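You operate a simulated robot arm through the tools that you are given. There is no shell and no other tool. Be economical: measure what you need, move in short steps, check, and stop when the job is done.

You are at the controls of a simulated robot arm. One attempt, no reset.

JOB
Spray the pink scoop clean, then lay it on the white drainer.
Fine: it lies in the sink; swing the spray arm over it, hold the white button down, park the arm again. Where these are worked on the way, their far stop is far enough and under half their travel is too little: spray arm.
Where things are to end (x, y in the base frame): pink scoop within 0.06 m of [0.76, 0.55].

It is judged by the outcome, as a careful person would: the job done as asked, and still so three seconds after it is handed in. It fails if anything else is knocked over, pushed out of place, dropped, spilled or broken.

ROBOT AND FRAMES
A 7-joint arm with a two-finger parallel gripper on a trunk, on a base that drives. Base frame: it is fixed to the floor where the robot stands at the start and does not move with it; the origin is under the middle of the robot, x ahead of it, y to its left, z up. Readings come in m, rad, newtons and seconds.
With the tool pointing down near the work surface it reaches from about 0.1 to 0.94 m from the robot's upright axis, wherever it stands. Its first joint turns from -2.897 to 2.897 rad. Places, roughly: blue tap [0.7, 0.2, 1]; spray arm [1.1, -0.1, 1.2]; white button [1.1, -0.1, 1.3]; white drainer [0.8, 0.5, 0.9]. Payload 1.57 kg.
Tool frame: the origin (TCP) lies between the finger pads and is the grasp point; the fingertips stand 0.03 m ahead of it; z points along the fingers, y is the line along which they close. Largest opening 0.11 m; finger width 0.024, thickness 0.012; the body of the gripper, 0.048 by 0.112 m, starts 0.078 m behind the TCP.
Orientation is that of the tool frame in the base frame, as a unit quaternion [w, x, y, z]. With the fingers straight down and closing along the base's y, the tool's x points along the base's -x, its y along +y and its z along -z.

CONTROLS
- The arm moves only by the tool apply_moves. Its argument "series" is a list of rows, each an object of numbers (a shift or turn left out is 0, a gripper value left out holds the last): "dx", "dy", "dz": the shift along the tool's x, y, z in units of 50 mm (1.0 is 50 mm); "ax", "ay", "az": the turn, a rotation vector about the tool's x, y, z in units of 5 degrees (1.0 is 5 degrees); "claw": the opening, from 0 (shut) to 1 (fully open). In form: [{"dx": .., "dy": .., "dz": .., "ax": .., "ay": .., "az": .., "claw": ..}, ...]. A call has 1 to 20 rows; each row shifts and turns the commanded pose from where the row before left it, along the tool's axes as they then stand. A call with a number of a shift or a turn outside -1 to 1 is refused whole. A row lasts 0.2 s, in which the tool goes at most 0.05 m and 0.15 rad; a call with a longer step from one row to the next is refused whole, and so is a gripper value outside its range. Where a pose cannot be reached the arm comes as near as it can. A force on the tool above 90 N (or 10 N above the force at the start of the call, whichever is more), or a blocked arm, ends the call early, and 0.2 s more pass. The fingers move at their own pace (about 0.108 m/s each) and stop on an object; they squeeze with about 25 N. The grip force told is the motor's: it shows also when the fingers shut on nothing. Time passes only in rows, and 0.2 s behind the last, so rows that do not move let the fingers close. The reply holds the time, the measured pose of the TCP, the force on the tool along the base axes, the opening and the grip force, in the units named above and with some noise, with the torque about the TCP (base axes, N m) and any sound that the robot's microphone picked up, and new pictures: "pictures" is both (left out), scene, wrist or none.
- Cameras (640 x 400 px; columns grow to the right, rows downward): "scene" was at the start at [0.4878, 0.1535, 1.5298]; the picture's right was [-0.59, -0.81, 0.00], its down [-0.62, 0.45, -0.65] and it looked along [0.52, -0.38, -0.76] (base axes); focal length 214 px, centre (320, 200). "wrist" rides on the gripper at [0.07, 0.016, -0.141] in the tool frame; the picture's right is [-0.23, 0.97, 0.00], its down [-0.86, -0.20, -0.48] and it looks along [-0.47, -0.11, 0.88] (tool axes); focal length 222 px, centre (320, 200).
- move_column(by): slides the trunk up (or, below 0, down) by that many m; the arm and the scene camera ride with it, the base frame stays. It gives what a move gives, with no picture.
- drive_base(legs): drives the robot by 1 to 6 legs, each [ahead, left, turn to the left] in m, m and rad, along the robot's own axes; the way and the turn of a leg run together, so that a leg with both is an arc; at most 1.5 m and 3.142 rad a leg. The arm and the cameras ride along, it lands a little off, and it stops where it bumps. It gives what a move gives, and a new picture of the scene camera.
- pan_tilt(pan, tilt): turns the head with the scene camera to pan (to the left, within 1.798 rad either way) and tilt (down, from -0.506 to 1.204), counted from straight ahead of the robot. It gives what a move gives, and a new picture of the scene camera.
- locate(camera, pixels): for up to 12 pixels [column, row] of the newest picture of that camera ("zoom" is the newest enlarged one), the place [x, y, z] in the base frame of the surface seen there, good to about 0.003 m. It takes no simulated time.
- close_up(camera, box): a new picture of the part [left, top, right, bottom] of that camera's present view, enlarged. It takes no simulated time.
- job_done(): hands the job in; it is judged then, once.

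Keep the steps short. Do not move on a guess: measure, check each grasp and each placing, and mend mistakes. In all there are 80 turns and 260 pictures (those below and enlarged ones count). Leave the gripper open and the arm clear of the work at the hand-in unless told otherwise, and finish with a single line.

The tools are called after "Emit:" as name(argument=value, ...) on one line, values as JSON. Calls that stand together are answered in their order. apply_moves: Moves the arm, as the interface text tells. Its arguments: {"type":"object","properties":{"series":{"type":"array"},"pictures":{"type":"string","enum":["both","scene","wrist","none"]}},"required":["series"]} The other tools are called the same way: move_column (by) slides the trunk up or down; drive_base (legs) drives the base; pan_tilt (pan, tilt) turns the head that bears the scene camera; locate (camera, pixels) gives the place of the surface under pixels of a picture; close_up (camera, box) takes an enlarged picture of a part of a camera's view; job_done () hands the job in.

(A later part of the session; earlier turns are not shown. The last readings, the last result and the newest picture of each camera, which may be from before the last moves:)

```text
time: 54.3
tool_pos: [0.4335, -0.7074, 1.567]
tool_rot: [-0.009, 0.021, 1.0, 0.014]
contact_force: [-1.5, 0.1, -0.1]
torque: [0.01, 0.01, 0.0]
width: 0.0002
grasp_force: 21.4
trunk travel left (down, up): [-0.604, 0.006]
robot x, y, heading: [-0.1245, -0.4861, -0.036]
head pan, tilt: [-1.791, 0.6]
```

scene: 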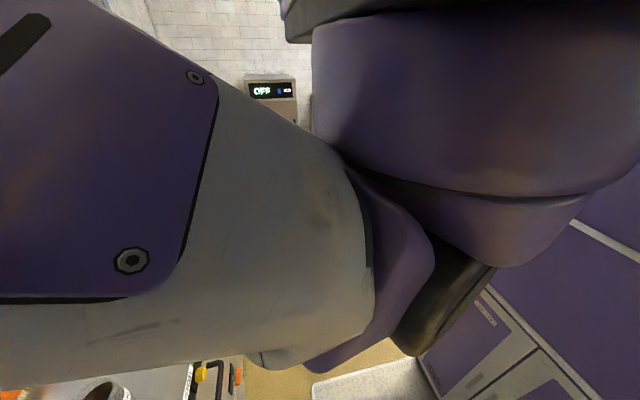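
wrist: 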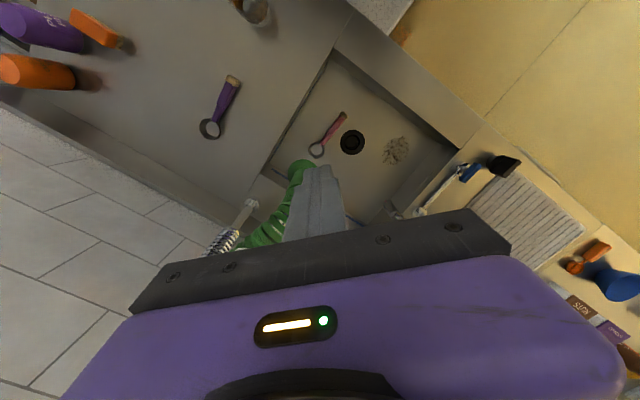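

Restoring the starting head view to compare postures.

Emit:
pan_tilt(pan=-0.8, tilt=0.8)

Emit:
drive_base(legs=[[0.29, 0.5, 0.036]])

```text
time: 55.6
tool_pos: [0.435, -0.7042, 1.5688]
tool_rot: [-0.007, 0.014, 1.0, 0.008]
contact_force: [-0.2, 0.1, -0.3]
torque: [-0.03, 0.02, 0.03]
width: 0.0001
grasp_force: 21.6
trunk travel left (down, up): [-0.604, 0.006]
robot x, y, heading: [-0.1239, -0.483, -0.043]
head pan, tilt: [-0.799, 0.799]
```

scene: 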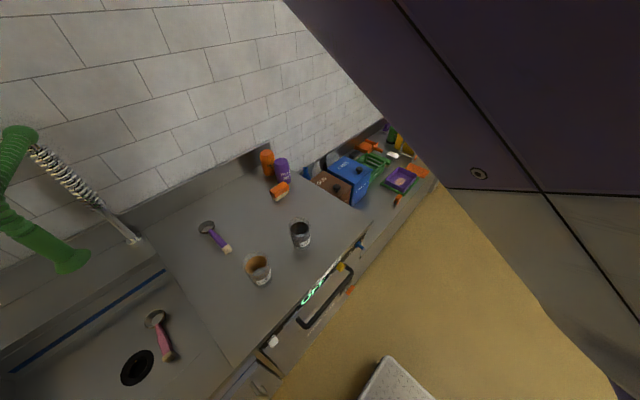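

```text
time: 58.9
tool_pos: [0.7402, -0.1859, 1.5694]
tool_rot: [-0.008, -0.005, 1.0, 0.009]
contact_force: [0.4, 0.9, 0.4]
torque: [-0.01, -0.04, 0.01]
width: 0.0
grasp_force: 21.3
trunk travel left (down, up): [-0.604, 0.006]
robot x, y, heading: [0.1722, 0.0138, 0.008]
head pan, tilt: [-0.799, 0.799]
```

scene: 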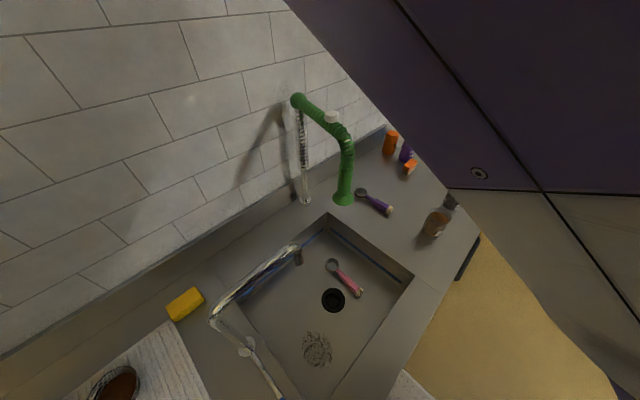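

Good posture and a clear view. Re-measuring the button (332,117) and nozzle.

Emit:
close_up(camera="scene", box=[270, 80, 430, 180])

Emit:
apply_moves(series=[{"dx": -0.9}, {"dx": -0.9}, {"dx": -0.9}], pictures="both")

```text
4.00 times, centred on (350, 130) of scene
```

zoom: 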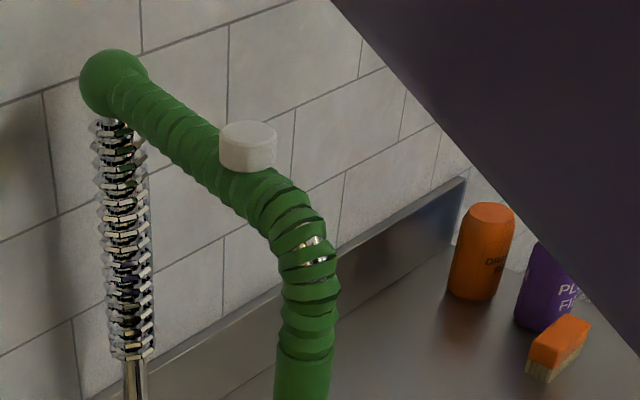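

```text
time: 59.7
tool_pos: [0.8831, -0.1803, 1.5575]
tool_rot: [-0.023, -0.007, 1.0, -0.002]
contact_force: [0.1, 0.1, 0.4]
torque: [-0.02, -0.05, -0.02]
width: 0.0
grasp_force: 21.2
trunk travel left (down, up): [-0.604, 0.006]
robot x, y, heading: [0.1736, 0.013, 0.006]
head pan, tilt: [-0.799, 0.799]
```

scene: 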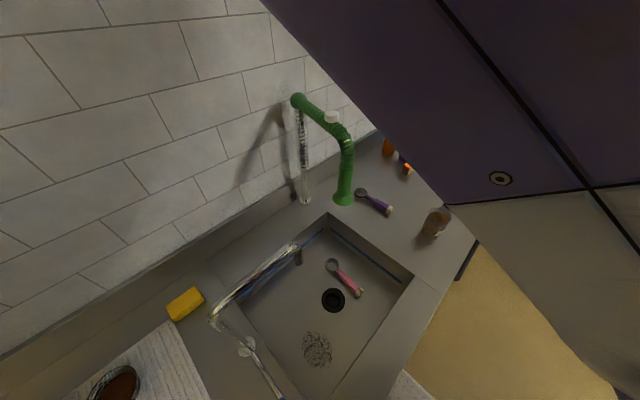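
wrist: 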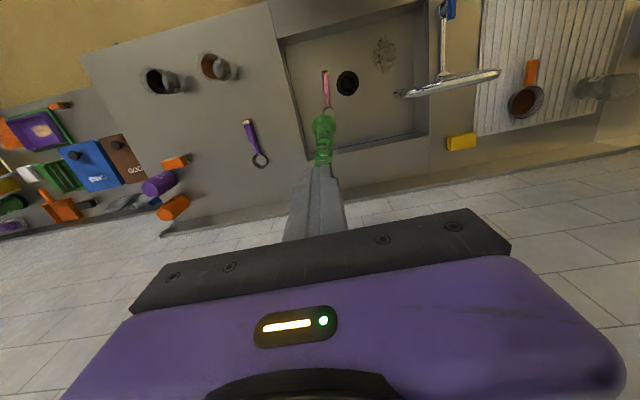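

Emit:
locate(camera="scene", pixels=[[332, 114], [332, 117], [329, 114], [336, 114], [343, 198]])

Emit:
apply_moves(series=[{"dx": -0.75, "dy": -0.19, "dz": 0.2}, {"dx": -0.75, "dy": -0.19, "dz": 0.2}, {}], pictures="none")

```text
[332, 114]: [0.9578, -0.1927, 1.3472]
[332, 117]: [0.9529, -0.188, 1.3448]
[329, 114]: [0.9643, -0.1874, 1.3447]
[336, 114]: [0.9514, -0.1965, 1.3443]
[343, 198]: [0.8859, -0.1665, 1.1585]
```

```text
time: 60.5
tool_pos: [0.9515, -0.2032, 1.5422]
tool_rot: [-0.01, -0.005, 1.0, 0.01]
contact_force: [0.5, -1.2, -0.8]
torque: [0.01, -0.03, 0.0]
width: 0.0
grasp_force: 20.7
trunk travel left (down, up): [-0.604, 0.006]
robot x, y, heading: [0.1748, 0.0141, 0.007]
head pan, tilt: [-0.799, 0.799]
```

Button centre is about (0.958,-0.195). Adjusting and descending to about 2 cm above it.

Emit:
apply_moves(series=[{"dx": -0.14, "dy": 0.15, "dz": 0.6}, {"dz": 0.75}, {"dz": 0.75}, {"dz": 0.7}, {}], pictures="scene")

Emit:
close_up(camera="scene", box=[270, 80, 430, 180])

```text
time: 61.7
tool_pos: [0.9526, -0.1905, 1.4051]
tool_rot: [-0.007, -0.005, 1.0, 0.009]
contact_force: [-0.9, -0.1, 0.0]
torque: [0.0, 0.01, 0.02]
width: 0.0001
grasp_force: 21.0
trunk travel left (down, up): [-0.604, 0.006]
robot x, y, heading: [0.1738, 0.013, 0.007]
head pan, tilt: [-0.799, 0.799]
```

scene: 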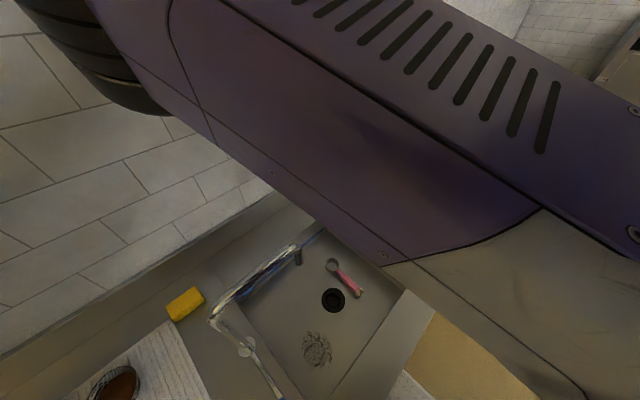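

```text
4.00 times, centred on (350, 130) of scene
```

zoom: 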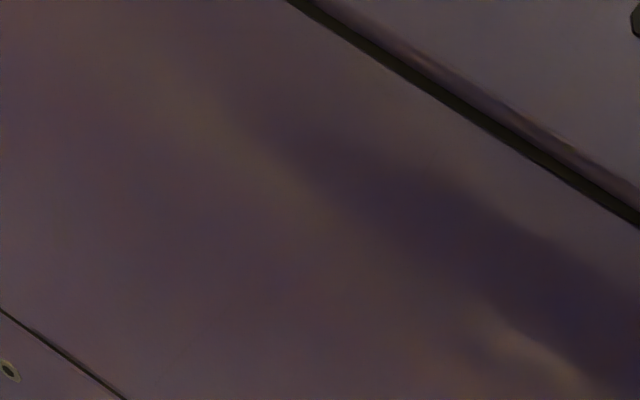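

Tip is about 3 cm above the button. Correcting slightly and pressing down in small rows, watching force and sound.

Emit:
apply_moves(series=[{"dx": -0.12, "dy": -0.08, "dz": 0.3}, {"dz": 0.2}, {"dz": 0.1}, {"dz": 0.06}, {}], pictures="scene")

```text
time: 62.9
tool_pos: [0.9601, -0.1936, 1.3733]
tool_rot: [-0.008, -0.006, 1.0, 0.008]
contact_force: [0.9, 1.4, 2.0]
torque: [0.01, -0.07, 0.02]
width: 0.0
grasp_force: 21.4
trunk travel left (down, up): [-0.604, 0.006]
robot x, y, heading: [0.1735, 0.0125, 0.007]
head pan, tilt: [-0.799, 0.799]
```

scene: 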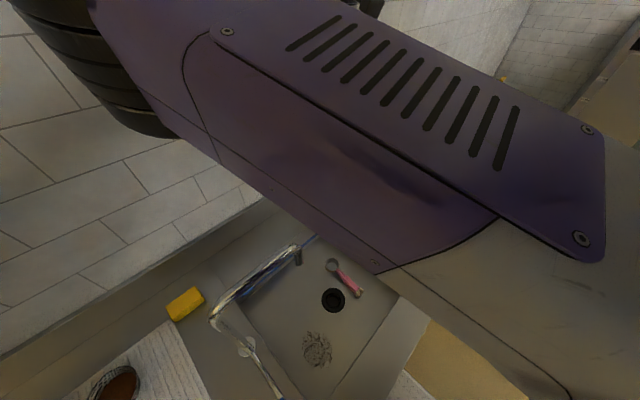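

Contact (2 N). Pressing further, then holding.

Emit:
apply_moves(series=[{"dz": 0.1}, {"dz": 0.08}, {}, {}], pictures="both")

```text
time: 63.9
tool_pos: [0.9595, -0.1948, 1.365]
tool_rot: [-0.005, -0.005, 1.0, 0.007]
contact_force: [9.6, 2.4, 38.6]
torque: [0.09, -0.59, 0.01]
width: 0.0
grasp_force: 21.1
trunk travel left (down, up): [-0.604, 0.006]
robot x, y, heading: [0.1729, 0.0086, 0.006]
head pan, tilt: [-0.799, 0.799]
heard: click
```

scene: 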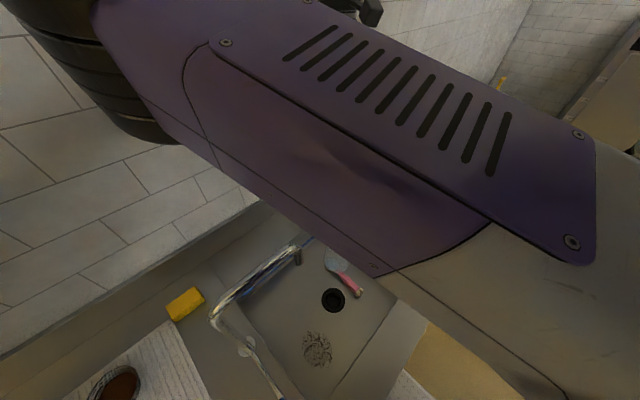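
wrist: 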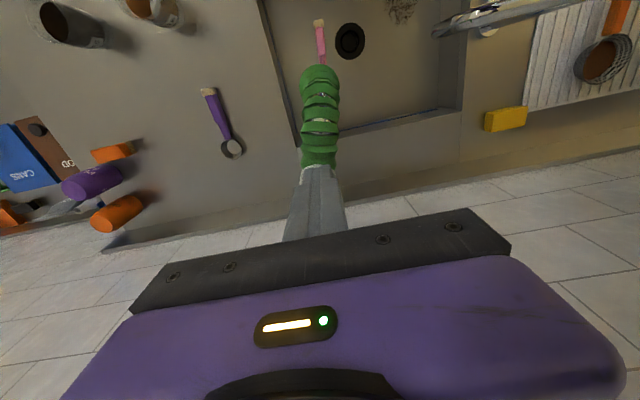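

A click was heard and the button is down, with spray on the scoop's bowl. Holding it for 4 s.

Emit:
apply_moves(series=[{}, {}, {}, {}, {}, {}, {}, {}, {}, {}, {}, {}, {}, {}, {}, {}, {}, {}, {}, {}], pictures="none")

Emit:
close_up(camera="scene", box=[240, 220, 400, 320])

```text
time: 68.1
tool_pos: [0.9602, -0.195, 1.3647]
tool_rot: [-0.008, -0.005, 1.0, 0.008]
contact_force: [13.6, 5.0, 42.2]
torque: [0.1, -0.67, 0.05]
width: 0.0
grasp_force: 21.5
trunk travel left (down, up): [-0.604, 0.006]
robot x, y, heading: [0.1743, 0.012, 0.003]
head pan, tilt: [-0.799, 0.799]
```

```text
4.00 times, centred on (320, 270) of scene
```

zoom: 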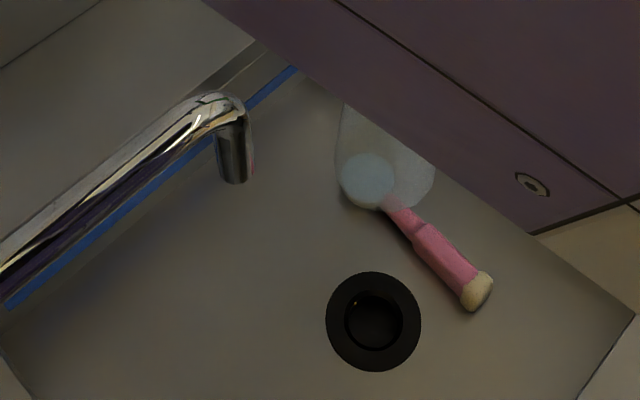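

The spray covers the bowl. Held for about 5 s. Releasing the button and raising.

Emit:
apply_moves(series=[{"dz": -0.4}, {"dz": -0.8}, {"dz": -0.8}, {"dz": -0.8}, {"dz": -0.6}], pictures="scene")

Emit:
close_up(camera="scene", box=[240, 220, 400, 320])

```text
time: 69.3
tool_pos: [0.964, -0.1956, 1.5343]
tool_rot: [-0.009, -0.005, 1.0, 0.009]
contact_force: [0.7, -0.7, 0.1]
torque: [0.03, 0.01, -0.04]
width: 0.0
grasp_force: 21.3
trunk travel left (down, up): [-0.604, 0.006]
robot x, y, heading: [0.1724, 0.0103, 0.006]
head pan, tilt: [-0.799, 0.799]
```

scene: 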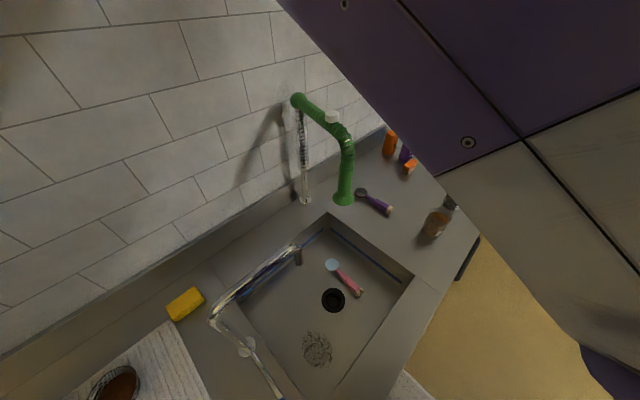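

```text
4.00 times, centred on (320, 270) of scene
```

zoom: 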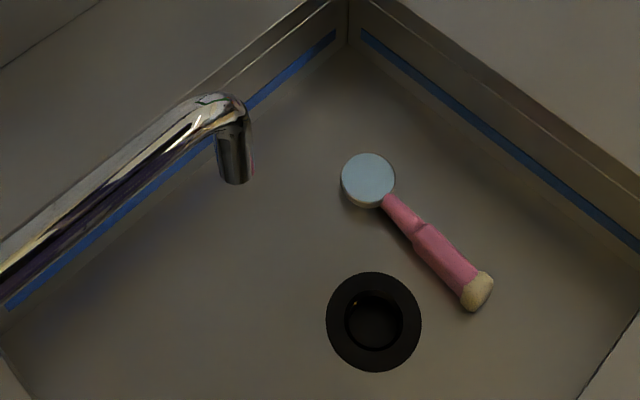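

The bowl is now full of water; I'll tip it out in the sink later. Next, parking: I'll push the arm back with closed fingers from its right side. I'll shift the base slightly left and forward for reach.

Emit:
drive_base(legs=[[0.02, 0.1, 0]])

```text
time: 70.6
tool_pos: [0.975, -0.1004, 1.5336]
tool_rot: [-0.008, -0.002, 1.0, 0.01]
contact_force: [0.5, 0.3, 0.2]
torque: [-0.03, 0.02, -0.02]
width: 0.0
grasp_force: 21.6
trunk travel left (down, up): [-0.604, 0.006]
robot x, y, heading: [0.1872, 0.1086, -0.001]
head pan, tilt: [-0.799, 0.799]
stopped in leg 1: the robot was blocked; the commanded pose is now the measured one
```

scene: 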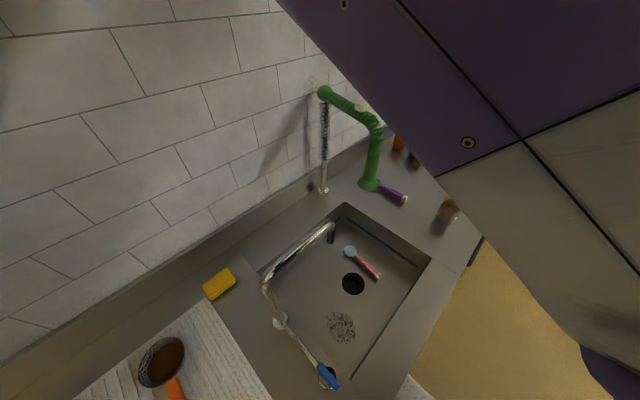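

The base is at its closest. Moving the tool right, to the far side of the spray arm (0.915,-0.275), still high.

Emit:
apply_moves(series=[{"dx": 0.3, "dy": -0.875}, {"dx": 0.3, "dy": -0.875}, {"dx": 0.3, "dy": -0.875}, {"dx": 0.3, "dy": -0.875}, {}], pictures="none")

Emit:
apply_moves(series=[{"dz": 0.9}, {"dz": 0.9}, {"dz": 0.9}, {"dz": 0.9}, {"dz": 0.9}, {}], pictures="wrist")

```text
time: 71.8
tool_pos: [0.917, -0.2777, 1.5324]
tool_rot: [-0.008, -0.003, 1.0, 0.008]
contact_force: [0.1, -0.3, 0.5]
torque: [-0.01, -0.03, 0.02]
width: 0.0
grasp_force: 21.4
trunk travel left (down, up): [-0.604, 0.006]
robot x, y, heading: [0.1876, 0.1082, 0.002]
head pan, tilt: [-0.799, 0.799]
```

```text
time: 73.2
tool_pos: [0.9133, -0.2757, 1.3065]
tool_rot: [-0.007, -0.003, 1.0, 0.01]
contact_force: [0.4, -0.8, -0.4]
torque: [0.01, 0.03, 0.0]
width: 0.0
grasp_force: 21.3
trunk travel left (down, up): [-0.604, 0.006]
robot x, y, heading: [0.184, 0.1098, 0.002]
head pan, tilt: [-0.799, 0.799]
```

wrist: 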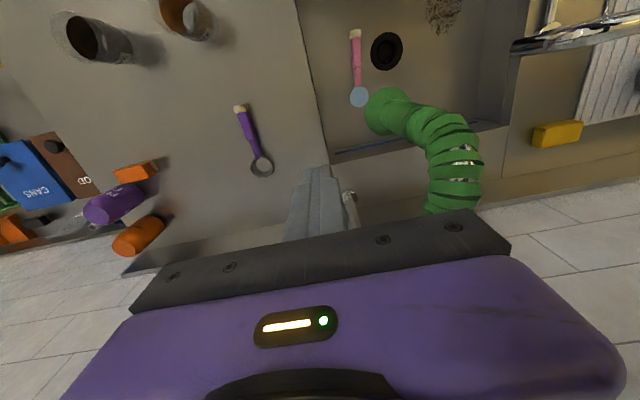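

The fingers are beside the green arm at arm height. Pushing it back along its arc, first half.

Emit:
apply_moves(series=[{"dx": -0.13, "dy": 0.56}, {"dx": -0.13, "dy": 0.56}, {"dx": -0.16, "dy": 0.9}, {"dx": -0.22, "dy": 0.48}, {"dx": -0.22, "dy": 0.48}, {"dx": -0.335, "dy": 0.41}, {"dx": -0.335, "dy": 0.41}], pictures="both")

```text
time: 74.8
tool_pos: [0.9884, -0.0833, 1.3078]
tool_rot: [-0.008, -0.002, 1.0, 0.008]
contact_force: [0.3, 0.3, -0.2]
torque: [0.04, 0.01, 0.01]
width: 0.0003
grasp_force: 21.0
trunk travel left (down, up): [-0.604, 0.006]
robot x, y, heading: [0.1881, 0.1095, 0.001]
head pan, tilt: [-0.799, 0.799]
```

scene: 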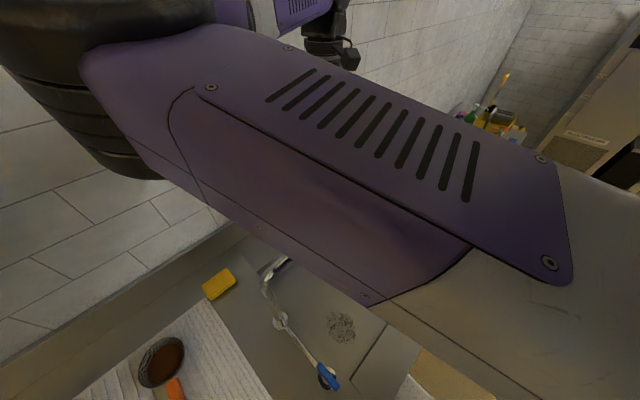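
wrist: 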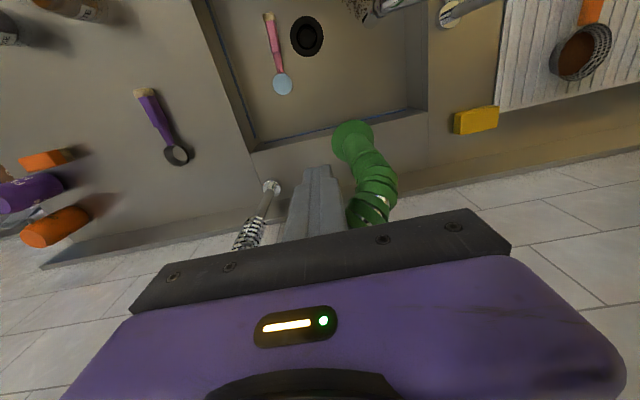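

It is swinging back smoothly. Pushing the second half, toward the wall stop.

Emit:
apply_moves(series=[{"dx": -0.425, "dy": 0.31}, {"dx": -0.425, "dy": 0.31}, {"dx": -0.79, "dy": 0.32}, {"dx": -0.3, "dy": 0.06}, {"dx": -0.25, "dy": 0.06}, {}], pictures="wrist")

```text
time: 76.2
tool_pos: [1.0989, -0.0288, 1.3083]
tool_rot: [-0.008, -0.003, 1.0, 0.009]
contact_force: [0.0, 0.7, 0.0]
torque: [0.03, -0.02, 0.0]
width: 0.0001
grasp_force: 21.5
trunk travel left (down, up): [-0.604, 0.006]
robot x, y, heading: [0.1876, 0.108, 0.003]
head pan, tilt: [-0.799, 0.799]
```

wrist: 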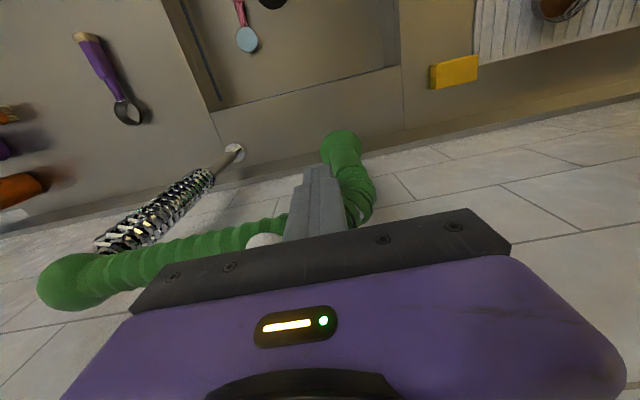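

Nearly parked. Nudging gently until I feel the stop and locating the nozzle.

Emit:
apply_moves(series=[{"dx": -0.1}, {"dx": -0.1}, {}], pictures="wrist")

Emit:
locate(camera="wrist", pixels=[[342, 150], [348, 175], [180, 250], [340, 135]])

```text
time: 77.0
tool_pos: [1.1065, -0.0288, 1.3081]
tool_rot: [-0.01, -0.002, 1.0, 0.009]
contact_force: [-24.4, 1.7, 0.0]
torque: [-0.02, -0.15, -0.08]
width: 0.0
grasp_force: 21.4
trunk travel left (down, up): [-0.604, 0.006]
robot x, y, heading: [0.1895, 0.1105, -0.004]
head pan, tilt: [-0.799, 0.799]
```

wrist: 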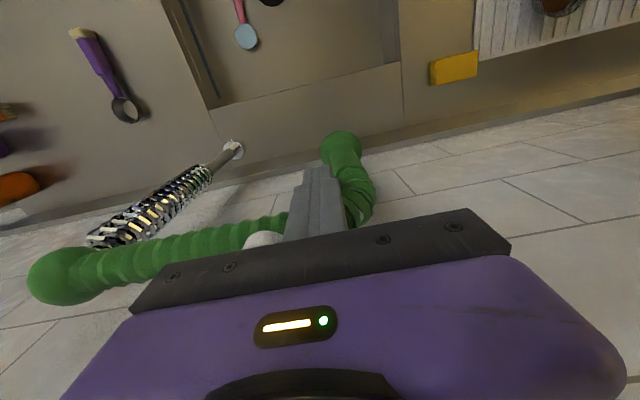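

```text
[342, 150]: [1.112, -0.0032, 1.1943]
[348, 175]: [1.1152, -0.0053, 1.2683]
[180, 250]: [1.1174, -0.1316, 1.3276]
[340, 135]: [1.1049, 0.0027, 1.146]
```

Stop felt (24 N); the nozzle is back at its original place (1.112,-0.00). Parked. Backing off, then moving over the scoop at height and opening the fingers.

Emit:
apply_moves(series=[{"dx": 0.8}, {"dx": 0.8, "dz": -0.4}, {"dx": 0.75, "dy": -0.4, "dz": -0.2}, {"dx": 0.75, "dy": -0.4}, {"dx": 0.75, "dy": -0.4}, {"dx": 0.75, "dy": -0.4}, {"dx": 0.75, "dy": -0.4}, {"dx": 0.4, "dy": -0.3}, {"claw": 0.6}, {}], pictures="both")

```text
time: 79.2
tool_pos: [0.8209, -0.148, 1.3402]
tool_rot: [-0.008, -0.003, 1.0, 0.01]
contact_force: [0.1, 0.5, 0.3]
torque: [-0.02, -0.02, -0.03]
width: 0.066
grasp_force: 0.0
trunk travel left (down, up): [-0.604, 0.006]
robot x, y, heading: [0.1863, 0.1081, -0.001]
head pan, tilt: [-0.799, 0.799]
```

scene: 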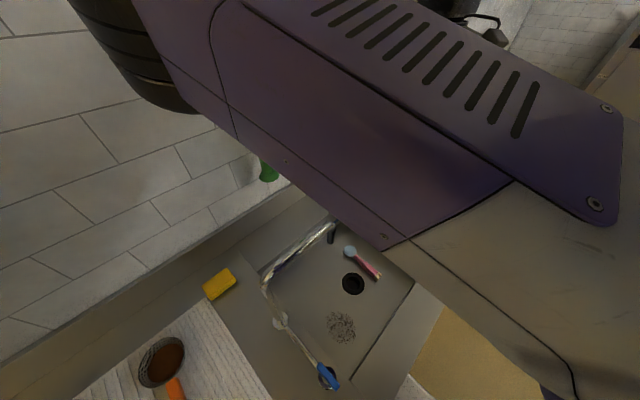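
wrist: 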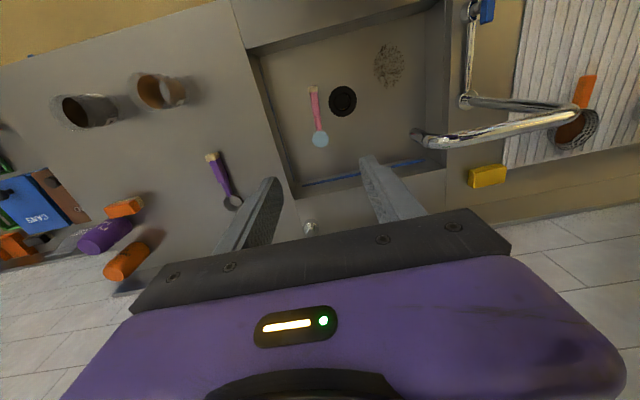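

Emit:
close_up(camera="wrist", box=[270, 70, 398, 150])

Emit:
locate(camera="zoom", pixels=[[248, 345], [238, 295], [228, 230], [225, 180], [215, 110], [212, 95], [180, 200], [300, 220], [275, 350], [220, 350]])

```text
5.00 times, centred on (334, 110) of wrist
```

zoom: 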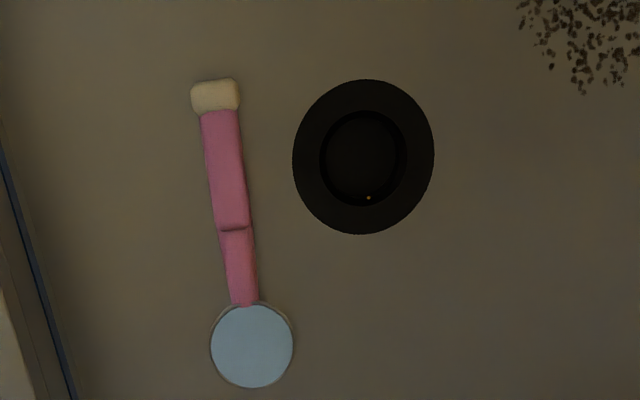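

```text
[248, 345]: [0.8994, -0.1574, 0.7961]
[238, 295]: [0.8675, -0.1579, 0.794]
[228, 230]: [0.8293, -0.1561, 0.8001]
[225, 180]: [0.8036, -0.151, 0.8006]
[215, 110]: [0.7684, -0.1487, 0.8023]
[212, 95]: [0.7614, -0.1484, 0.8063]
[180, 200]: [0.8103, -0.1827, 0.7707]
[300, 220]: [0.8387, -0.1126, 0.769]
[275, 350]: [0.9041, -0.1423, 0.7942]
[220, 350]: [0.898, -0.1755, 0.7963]
```

Sink floor z≈0.770, scoop handle top z≈0.80 at (0.82,-0.153), nearly along x. Descending to z≈0.86 with the fingers open, yaw aligned by about 4°.

Emit:
apply_moves(series=[{"dz": 0.9, "dy": -0.1, "az": 0.76}, {"dz": 0.95}, {"dz": 0.95}, {"dz": 0.95}, {"dz": 0.95}, {"dz": 0.95}, {"dz": 0.95}, {"dz": 0.95}, {"dz": 0.95}, {"dz": 0.95}, {}], pictures="both")

```text
time: 81.6
tool_pos: [0.8165, -0.1427, 0.8655]
tool_rot: [-0.006, 0.031, 0.999, 0.008]
contact_force: [0.0, 0.1, 0.5]
torque: [-0.02, 0.0, 0.01]
width: 0.0661
grasp_force: 0.1
trunk travel left (down, up): [-0.604, 0.006]
robot x, y, heading: [0.1885, 0.1083, 0.005]
head pan, tilt: [-0.799, 0.799]
```

scene: 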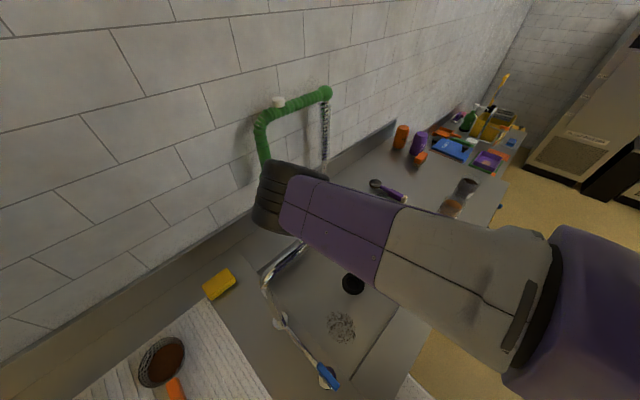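
wrist: 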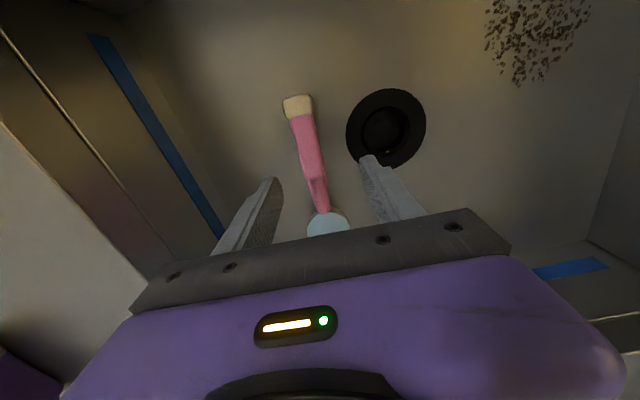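

Fingers straddle the handle. Shifting 1 cm right and lowering the last 6 cm.

Emit:
apply_moves(series=[{"dy": -0.2, "dz": 0.4}, {"dz": 0.4}, {"dz": 0.36}, {}], pictures="wrist")

```text
time: 82.8
tool_pos: [0.839, -0.169, 0.8292]
tool_rot: [0.017, 0.033, 0.999, -0.002]
contact_force: [-0.4, -0.6, -1.3]
torque: [-0.04, -0.01, 0.0]
width: 0.0658
grasp_force: 0.1
trunk travel left (down, up): [-0.604, 0.006]
robot x, y, heading: [0.1906, 0.1062, -0.004]
head pan, tilt: [-0.799, 0.799]
stopped in row 4: the arm was blocked; the commanded pose is now the measured one
```

wrist: 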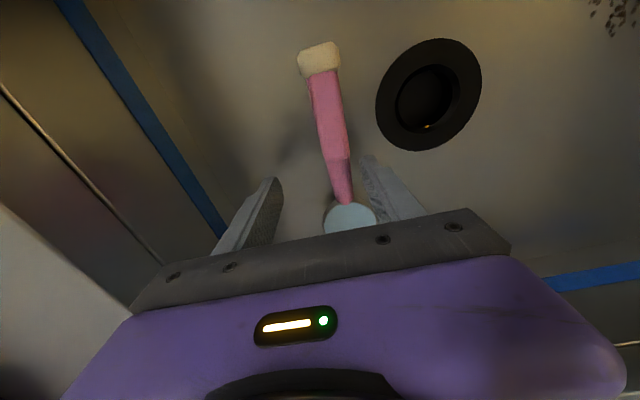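

The arm met a joint limit that low. I'll raise the arm relative to the trunk and use the trunk to go down instead.

Emit:
apply_moves(series=[{"dx": 0.2, "dy": 0.16, "dz": -0.7, "ay": 0.2}, {"dx": 0.2, "dy": 0.16, "dz": -0.7, "ay": 0.2}, {"dz": -0.7}, {}], pictures="none")

Emit:
move_column(by=-0.08)

```text
time: 83.8
tool_pos: [0.8141, -0.143, 0.9281]
tool_rot: [-0.008, 0.03, 1.0, 0.001]
contact_force: [0.0, 0.0, 0.5]
torque: [-0.02, 0.01, 0.03]
width: 0.066
grasp_force: 0.0
trunk travel left (down, up): [-0.604, 0.006]
robot x, y, heading: [0.1843, 0.108, 0.0]
head pan, tilt: [-0.799, 0.799]
```

```text
time: 84.9
tool_pos: [0.8205, -0.1492, 0.8579]
tool_rot: [0.001, 0.032, 0.999, -0.003]
contact_force: [-0.4, -0.4, 0.2]
torque: [0.0, -0.04, 0.01]
width: 0.0659
grasp_force: 0.0
trunk travel left (down, up): [-0.524, 0.086]
robot x, y, heading: [0.1869, 0.1061, -0.003]
head pan, tilt: [-0.799, 0.799]
```

Something upstream of the wrist appears to touch. I'll look at the forearm and elbow.

Emit:
pan_tilt(pan=-1.2, tilt=0.9)

Emit:
locate(camera="scene", pixels=[[100, 200], [200, 230], [300, 260], [350, 300], [400, 200], [450, 250]])

```text
time: 85.8
tool_pos: [0.8214, -0.1485, 0.8581]
tool_rot: [0.0, 0.031, 1.0, -0.004]
contact_force: [-0.7, -0.1, 0.3]
torque: [0.0, 0.03, 0.04]
width: 0.0656
grasp_force: 0.2
trunk travel left (down, up): [-0.524, 0.086]
robot x, y, heading: [0.1885, 0.1114, 0.003]
head pan, tilt: [-1.201, 0.901]
```

scene: 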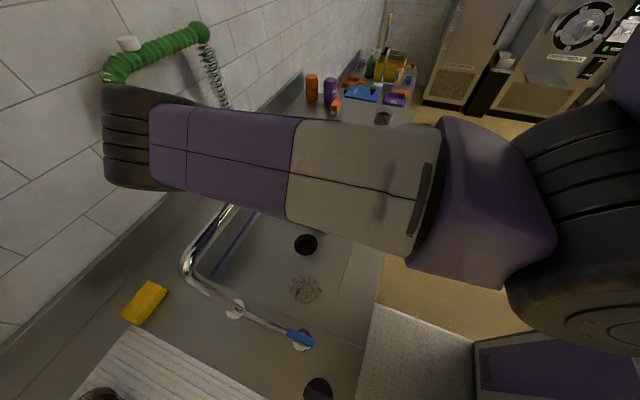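

```text
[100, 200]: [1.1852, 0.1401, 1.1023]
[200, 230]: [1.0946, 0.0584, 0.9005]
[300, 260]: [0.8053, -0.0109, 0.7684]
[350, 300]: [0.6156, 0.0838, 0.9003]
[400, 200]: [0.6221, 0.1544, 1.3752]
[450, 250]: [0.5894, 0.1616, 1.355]
```

Emit:
locate(camera="scene", pixels=[[125, 110], [125, 180], [170, 165], [240, 200], [190, 250], [222, 212], [180, 110], [290, 210]])

Emit:
close_up(camera="scene", box=[80, 80, 320, 300])

```text
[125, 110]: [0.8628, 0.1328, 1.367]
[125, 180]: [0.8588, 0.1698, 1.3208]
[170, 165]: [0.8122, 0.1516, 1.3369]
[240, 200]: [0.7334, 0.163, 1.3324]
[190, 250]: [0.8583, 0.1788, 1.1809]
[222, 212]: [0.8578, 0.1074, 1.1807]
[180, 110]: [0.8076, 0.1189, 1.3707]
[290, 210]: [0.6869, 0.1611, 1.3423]
```

```text
1.82 times, centred on (200, 190) of scene
```

zoom: 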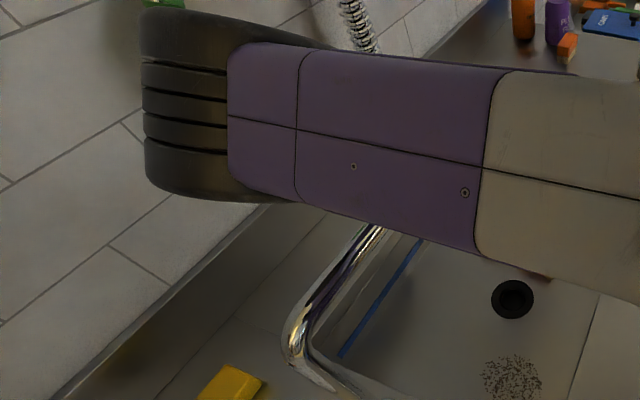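

The forearm sits right above the tap (forearm near y 0.1, tap top 1.18), so lowering risks hitting the tap. I'll rise well clear, shift the base right so the forearm comes straight at the scoop, and bring the tool back over.

Emit:
move_column(by=0.08)

Emit:
apply_moves(series=[{"dz": -0.9}, {"dz": -0.9}, {"dz": -0.9}, {"dz": -0.9}, {"dz": -0.9}, {"dz": -0.9}, {}], pictures="none")

Emit:
drive_base(legs=[[0, -0.27, 0]])

```text
time: 87.0
tool_pos: [0.8143, -0.1429, 0.9292]
tool_rot: [-0.008, 0.03, 1.0, 0.0]
contact_force: [0.3, 0.2, 0.3]
torque: [0.03, -0.03, -0.02]
width: 0.0663
grasp_force: 0.1
trunk travel left (down, up): [-0.604, 0.006]
robot x, y, heading: [0.1881, 0.1093, 0.003]
head pan, tilt: [-1.201, 0.901]
```

```text
time: 88.6
tool_pos: [0.8213, -0.1439, 1.198]
tool_rot: [-0.008, 0.031, 0.999, 0.0]
contact_force: [-0.5, -0.1, 0.5]
torque: [0.0, -0.01, -0.02]
width: 0.0661
grasp_force: 0.1
trunk travel left (down, up): [-0.604, 0.006]
robot x, y, heading: [0.1845, 0.11, 0.002]
head pan, tilt: [-1.201, 0.901]
```

```text
time: 90.5
tool_pos: [0.8186, -0.4247, 1.197]
tool_rot: [-0.009, 0.033, 0.999, 0.001]
contact_force: [0.6, 0.0, 0.3]
torque: [-0.04, 0.03, 0.03]
width: 0.066
grasp_force: 0.1
trunk travel left (down, up): [-0.604, 0.006]
robot x, y, heading: [0.1894, -0.1689, -0.004]
head pan, tilt: [-1.201, 0.901]
```

scene: 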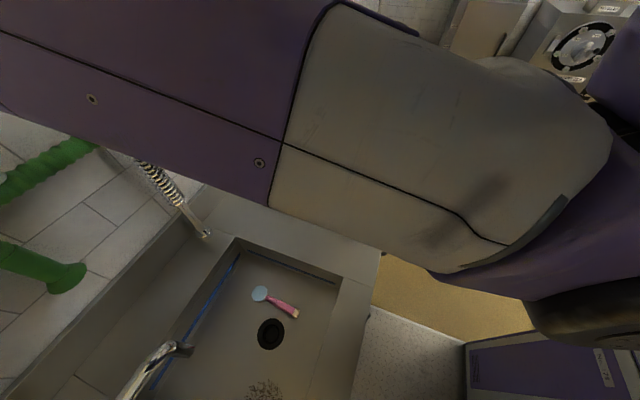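

Now bringing the tool left 0.27 m over the scoop at z 1.2.

Emit:
apply_moves(series=[{"dy": 0.9}, {"dy": 0.9}, {"dy": 0.9}, {"dy": 0.9}, {"dy": 0.9}, {"dy": 0.9}, {}], pictures="both")

```text
time: 91.8
tool_pos: [0.814, -0.2821, 1.1955]
tool_rot: [-0.015, 0.139, 0.99, -0.006]
contact_force: [0.1, 0.6, 0.0]
torque: [0.01, -0.03, 0.0]
width: 0.0662
grasp_force: 0.0
trunk travel left (down, up): [-0.604, 0.006]
robot x, y, heading: [0.1848, -0.1675, -0.002]
head pan, tilt: [-1.201, 0.901]
stopped in row 6: the arm was blocked; the commanded pose is now the measured one
```

scene: 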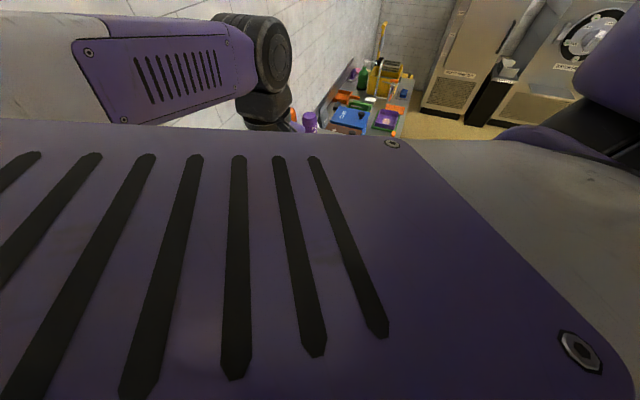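
wrist: 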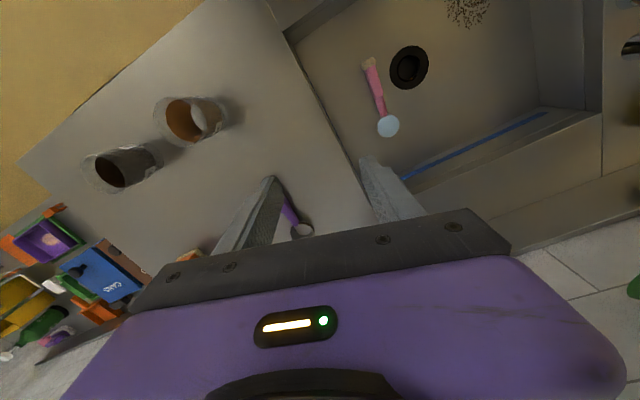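

The forearm hit the head again: this posture has the elbow out left. Working farther to the robot's right keeps the elbow away from both head and tap. I'll move the tool right and fix its yaw, then drive left.

Emit:
apply_moves(series=[{"dy": -0.9, "az": -0.4, "dz": -0.25}, {"dy": -0.9, "az": -0.4, "dz": -0.25}, {"dy": -0.9, "az": -0.4, "dz": -0.25}, {"dy": -0.9, "az": -0.4, "dz": -0.25}, {"dy": -0.9, "az": -0.4, "dz": -0.25}, {"dy": -0.9, "az": -0.4, "dz": -0.25}, {"dy": -0.9}, {"dy": -0.9}, {}], pictures="none")

Emit:
drive_base(legs=[[0, 0.5, 0]])

```text
time: 93.8
tool_pos: [0.7557, -0.6349, 1.275]
tool_rot: [-0.016, 0.035, 0.999, -0.003]
contact_force: [0.5, -0.9, -0.4]
torque: [0.04, -0.04, 0.01]
width: 0.066
grasp_force: 0.0
trunk travel left (down, up): [-0.604, 0.006]
robot x, y, heading: [0.1866, -0.1704, -0.013]
head pan, tilt: [-1.201, 0.901]
```

```text
time: 96.7
tool_pos: [0.7612, -0.1263, 1.2748]
tool_rot: [-0.017, 0.03, 0.999, -0.004]
contact_force: [0.2, 1.0, 0.2]
torque: [0.01, -0.02, -0.04]
width: 0.0658
grasp_force: 0.0
trunk travel left (down, up): [-0.604, 0.006]
robot x, y, heading: [0.1866, 0.3353, 0.002]
head pan, tilt: [-1.201, 0.901]
```

scene: 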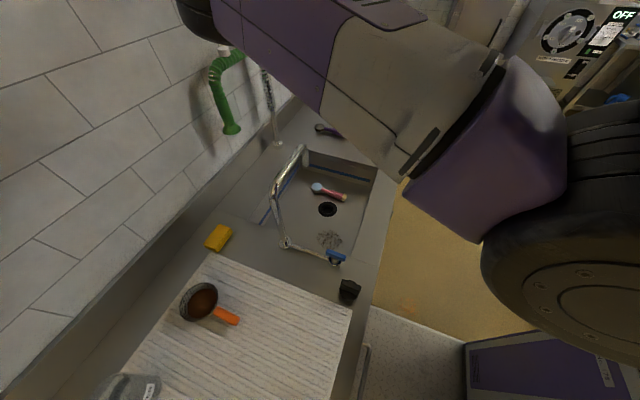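

Now the forearm comes from the right-front, clear of the tap. Moving above the handle and descending to z≈0.93.

Emit:
apply_moves(series=[{"dx": -0.62, "dy": -0.3, "ay": -0.2}, {"dx": -0.62, "dy": -0.3, "ay": -0.2}, {"dz": 0.95}, {"dz": 0.95}, {"dz": 0.95}, {"dz": 0.95}, {"dz": 0.95}, {"dz": 0.95}, {"dz": 0.95}, {}], pictures="both")

```text
time: 98.9
tool_pos: [0.8245, -0.1678, 0.9437]
tool_rot: [0.001, 0.029, 1.0, -0.004]
contact_force: [0.3, -0.4, -0.2]
torque: [0.01, 0.02, -0.01]
width: 0.0658
grasp_force: 0.0
trunk travel left (down, up): [-0.604, 0.006]
robot x, y, heading: [0.1855, 0.3352, 0.002]
head pan, tilt: [-1.201, 0.901]
```

scene: 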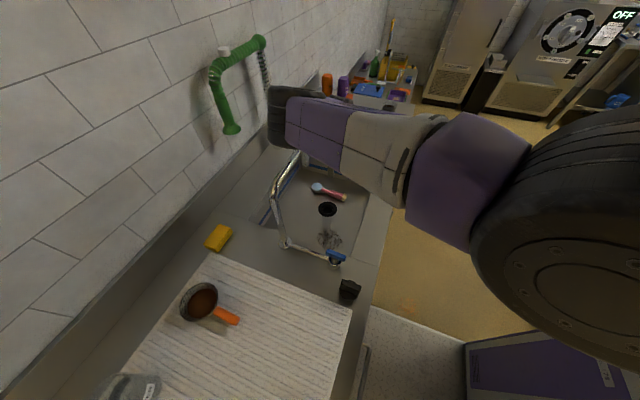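
wrist: 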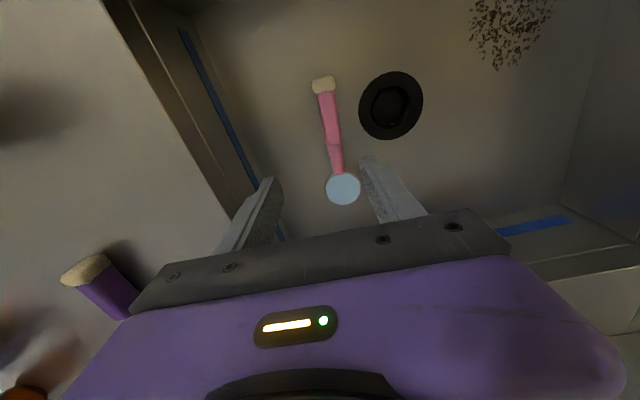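

Posture is clear. Shifting 1.4 cm left and lowering in two stages.

Emit:
apply_moves(series=[{"dy": 0.28, "dx": 0.06, "dz": 0.7}, {"dz": 0.7}, {"dz": 0.5}, {"dz": 0.4}, {}], pictures="wrist")

```text
time: 100.1
tool_pos: [0.8191, -0.1527, 0.826]
tool_rot: [0.0, 0.03, 1.0, -0.004]
contact_force: [-0.3, -0.4, -0.5]
torque: [0.0, -0.02, 0.04]
width: 0.0659
grasp_force: 0.0
trunk travel left (down, up): [-0.604, 0.006]
robot x, y, heading: [0.1882, 0.3354, 0.002]
head pan, tilt: [-1.201, 0.901]
```

wrist: 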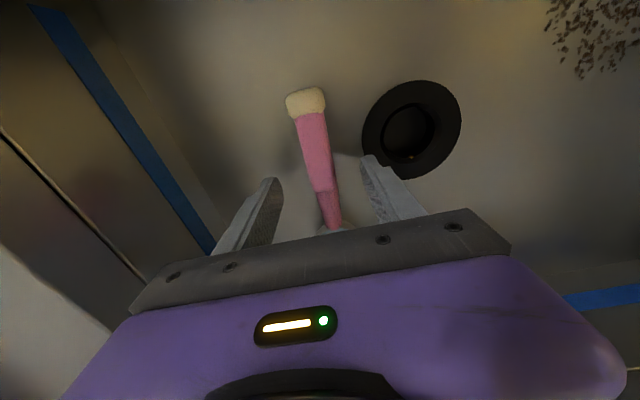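

Handle is between the fingers. Lowering the last 2 cm (tips about 6 mm above the floor) and closing.

Emit:
apply_moves(series=[{"dz": 0.2}, {"dz": 0.18}, {}, {"claw": 0}, {}, {}, {}], pictures="wrist")

```text
time: 101.7
tool_pos: [0.8193, -0.1523, 0.807]
tool_rot: [0.001, 0.03, 1.0, -0.004]
contact_force: [-0.3, -0.2, 0.2]
torque: [0.03, -0.03, 0.01]
width: 0.0208
grasp_force: 24.6
trunk travel left (down, up): [-0.604, 0.006]
robot x, y, heading: [0.1896, 0.3331, 0.0]
head pan, tilt: [-1.201, 0.901]
```

wrist: 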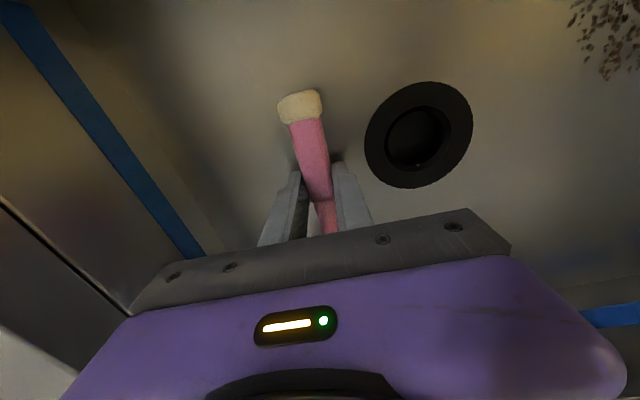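

Firm grip (0.021 wide). Lifting slowly to z≈0.95, still over the sink, keeping the water level.

Emit:
apply_moves(series=[{"dz": -0.3}, {"dz": -0.5}, {"dz": -0.6}, {"dz": -0.6}, {"dz": -0.5}, {"dz": -0.4}, {}], pictures="both")

```text
time: 103.3
tool_pos: [0.8174, -0.1498, 0.9532]
tool_rot: [0.001, 0.029, 1.0, -0.004]
contact_force: [-0.5, 0.0, 0.3]
torque: [-0.02, -0.01, -0.02]
width: 0.0
grasp_force: 21.3
trunk travel left (down, up): [-0.604, 0.006]
robot x, y, heading: [0.1884, 0.3351, 0.0]
head pan, tilt: [-1.201, 0.901]
```

scene: 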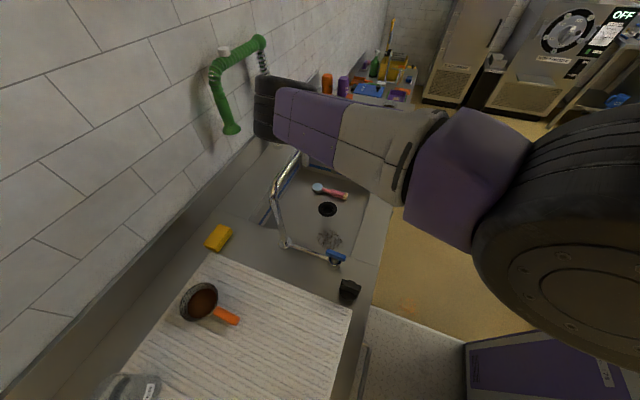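
wrist: 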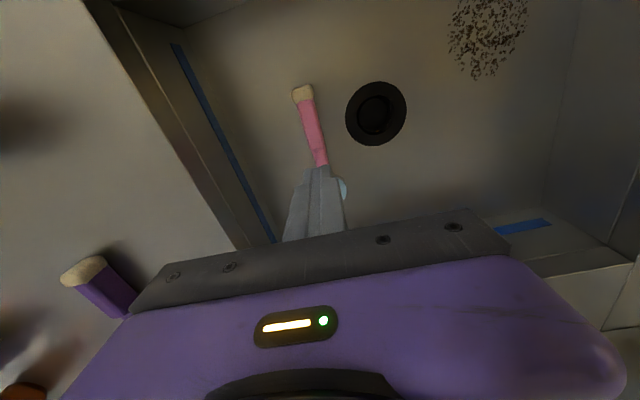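

The scoop slipped out of the pad tips and stays in the sink. I'll re-measure the handle and grip lower and on its wider part.

Emit:
apply_moves(series=[{"claw": 0.6}, {}], pictures="wrist")

Emit:
close_up(camera="wrist", box=[256, 70, 384, 150])

Emit:
close_up(camera="wrist", box=[256, 120, 416, 220])

Emit:
locate(camera="wrist", pixels=[[303, 95], [307, 110], [311, 125], [315, 140], [319, 155], [323, 170], [335, 190], [340, 150], [295, 140], [306, 103]])

```text
time: 103.9
tool_pos: [0.8172, -0.1503, 0.9525]
tool_rot: [0.002, 0.031, 1.0, -0.004]
contact_force: [0.3, 0.7, 0.3]
torque: [0.0, 0.0, 0.01]
width: 0.0661
grasp_force: 0.1
trunk travel left (down, up): [-0.604, 0.006]
robot x, y, heading: [0.1878, 0.3314, 0.005]
head pan, tilt: [-1.201, 0.901]
```

wrist: 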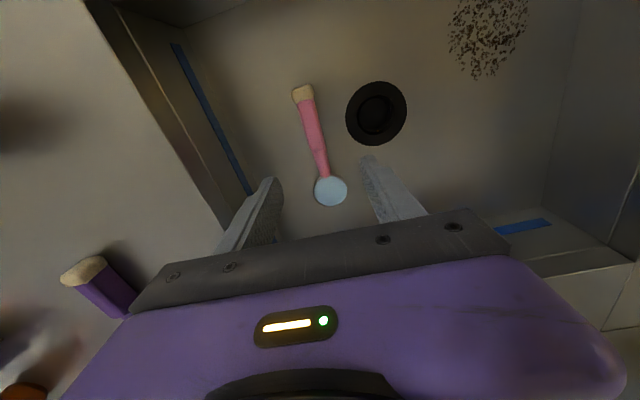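

```text
5.00 times, centred on (320, 110) of wrist
```

zoom: 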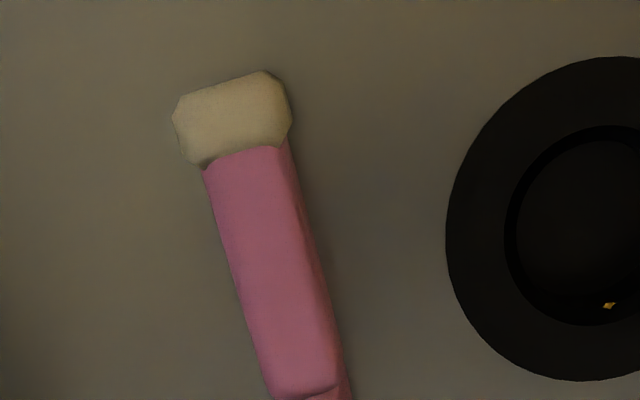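

```text
4.00 times, centred on (336, 170) of wrist
```

zoom: 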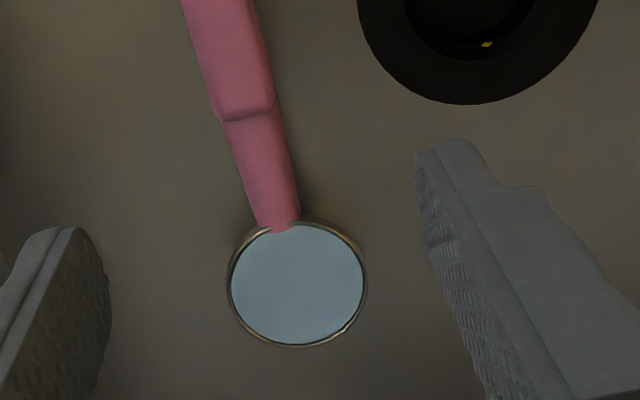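

```text
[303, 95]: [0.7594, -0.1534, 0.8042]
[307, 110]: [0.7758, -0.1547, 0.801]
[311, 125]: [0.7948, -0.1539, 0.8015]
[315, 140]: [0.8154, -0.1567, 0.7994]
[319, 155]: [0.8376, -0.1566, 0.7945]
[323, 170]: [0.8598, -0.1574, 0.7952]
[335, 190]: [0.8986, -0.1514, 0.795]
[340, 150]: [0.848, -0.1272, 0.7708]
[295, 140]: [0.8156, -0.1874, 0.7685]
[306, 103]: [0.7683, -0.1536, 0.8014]
```

Handle now runs x 0.77–0.86 at y≈-0.155, with the wide part at x<0.825. Regripping at x 0.797, lower (tips just above the floor).

Emit:
apply_moves(series=[{"dx": 0.4, "dy": -0.09, "az": -0.2, "claw": 0.45}, {"dz": 0.7}, {"dz": 0.7}, {"dz": 0.7}, {"dz": 0.5}, {"dz": 0.25}, {"dz": 0.14}, {}], pictures="wrist")

```text
time: 105.7
tool_pos: [0.7998, -0.154, 0.8035]
tool_rot: [0.001, 0.021, 1.0, -0.005]
contact_force: [-0.4, 0.2, 0.0]
torque: [0.02, 0.02, 0.01]
width: 0.0494
grasp_force: 0.0
trunk travel left (down, up): [-0.604, 0.006]
robot x, y, heading: [0.1849, 0.3357, 0.0]
head pan, tilt: [-1.201, 0.901]
```

wrist: 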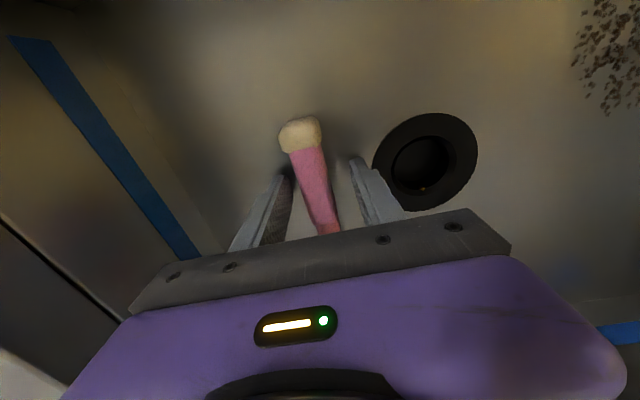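

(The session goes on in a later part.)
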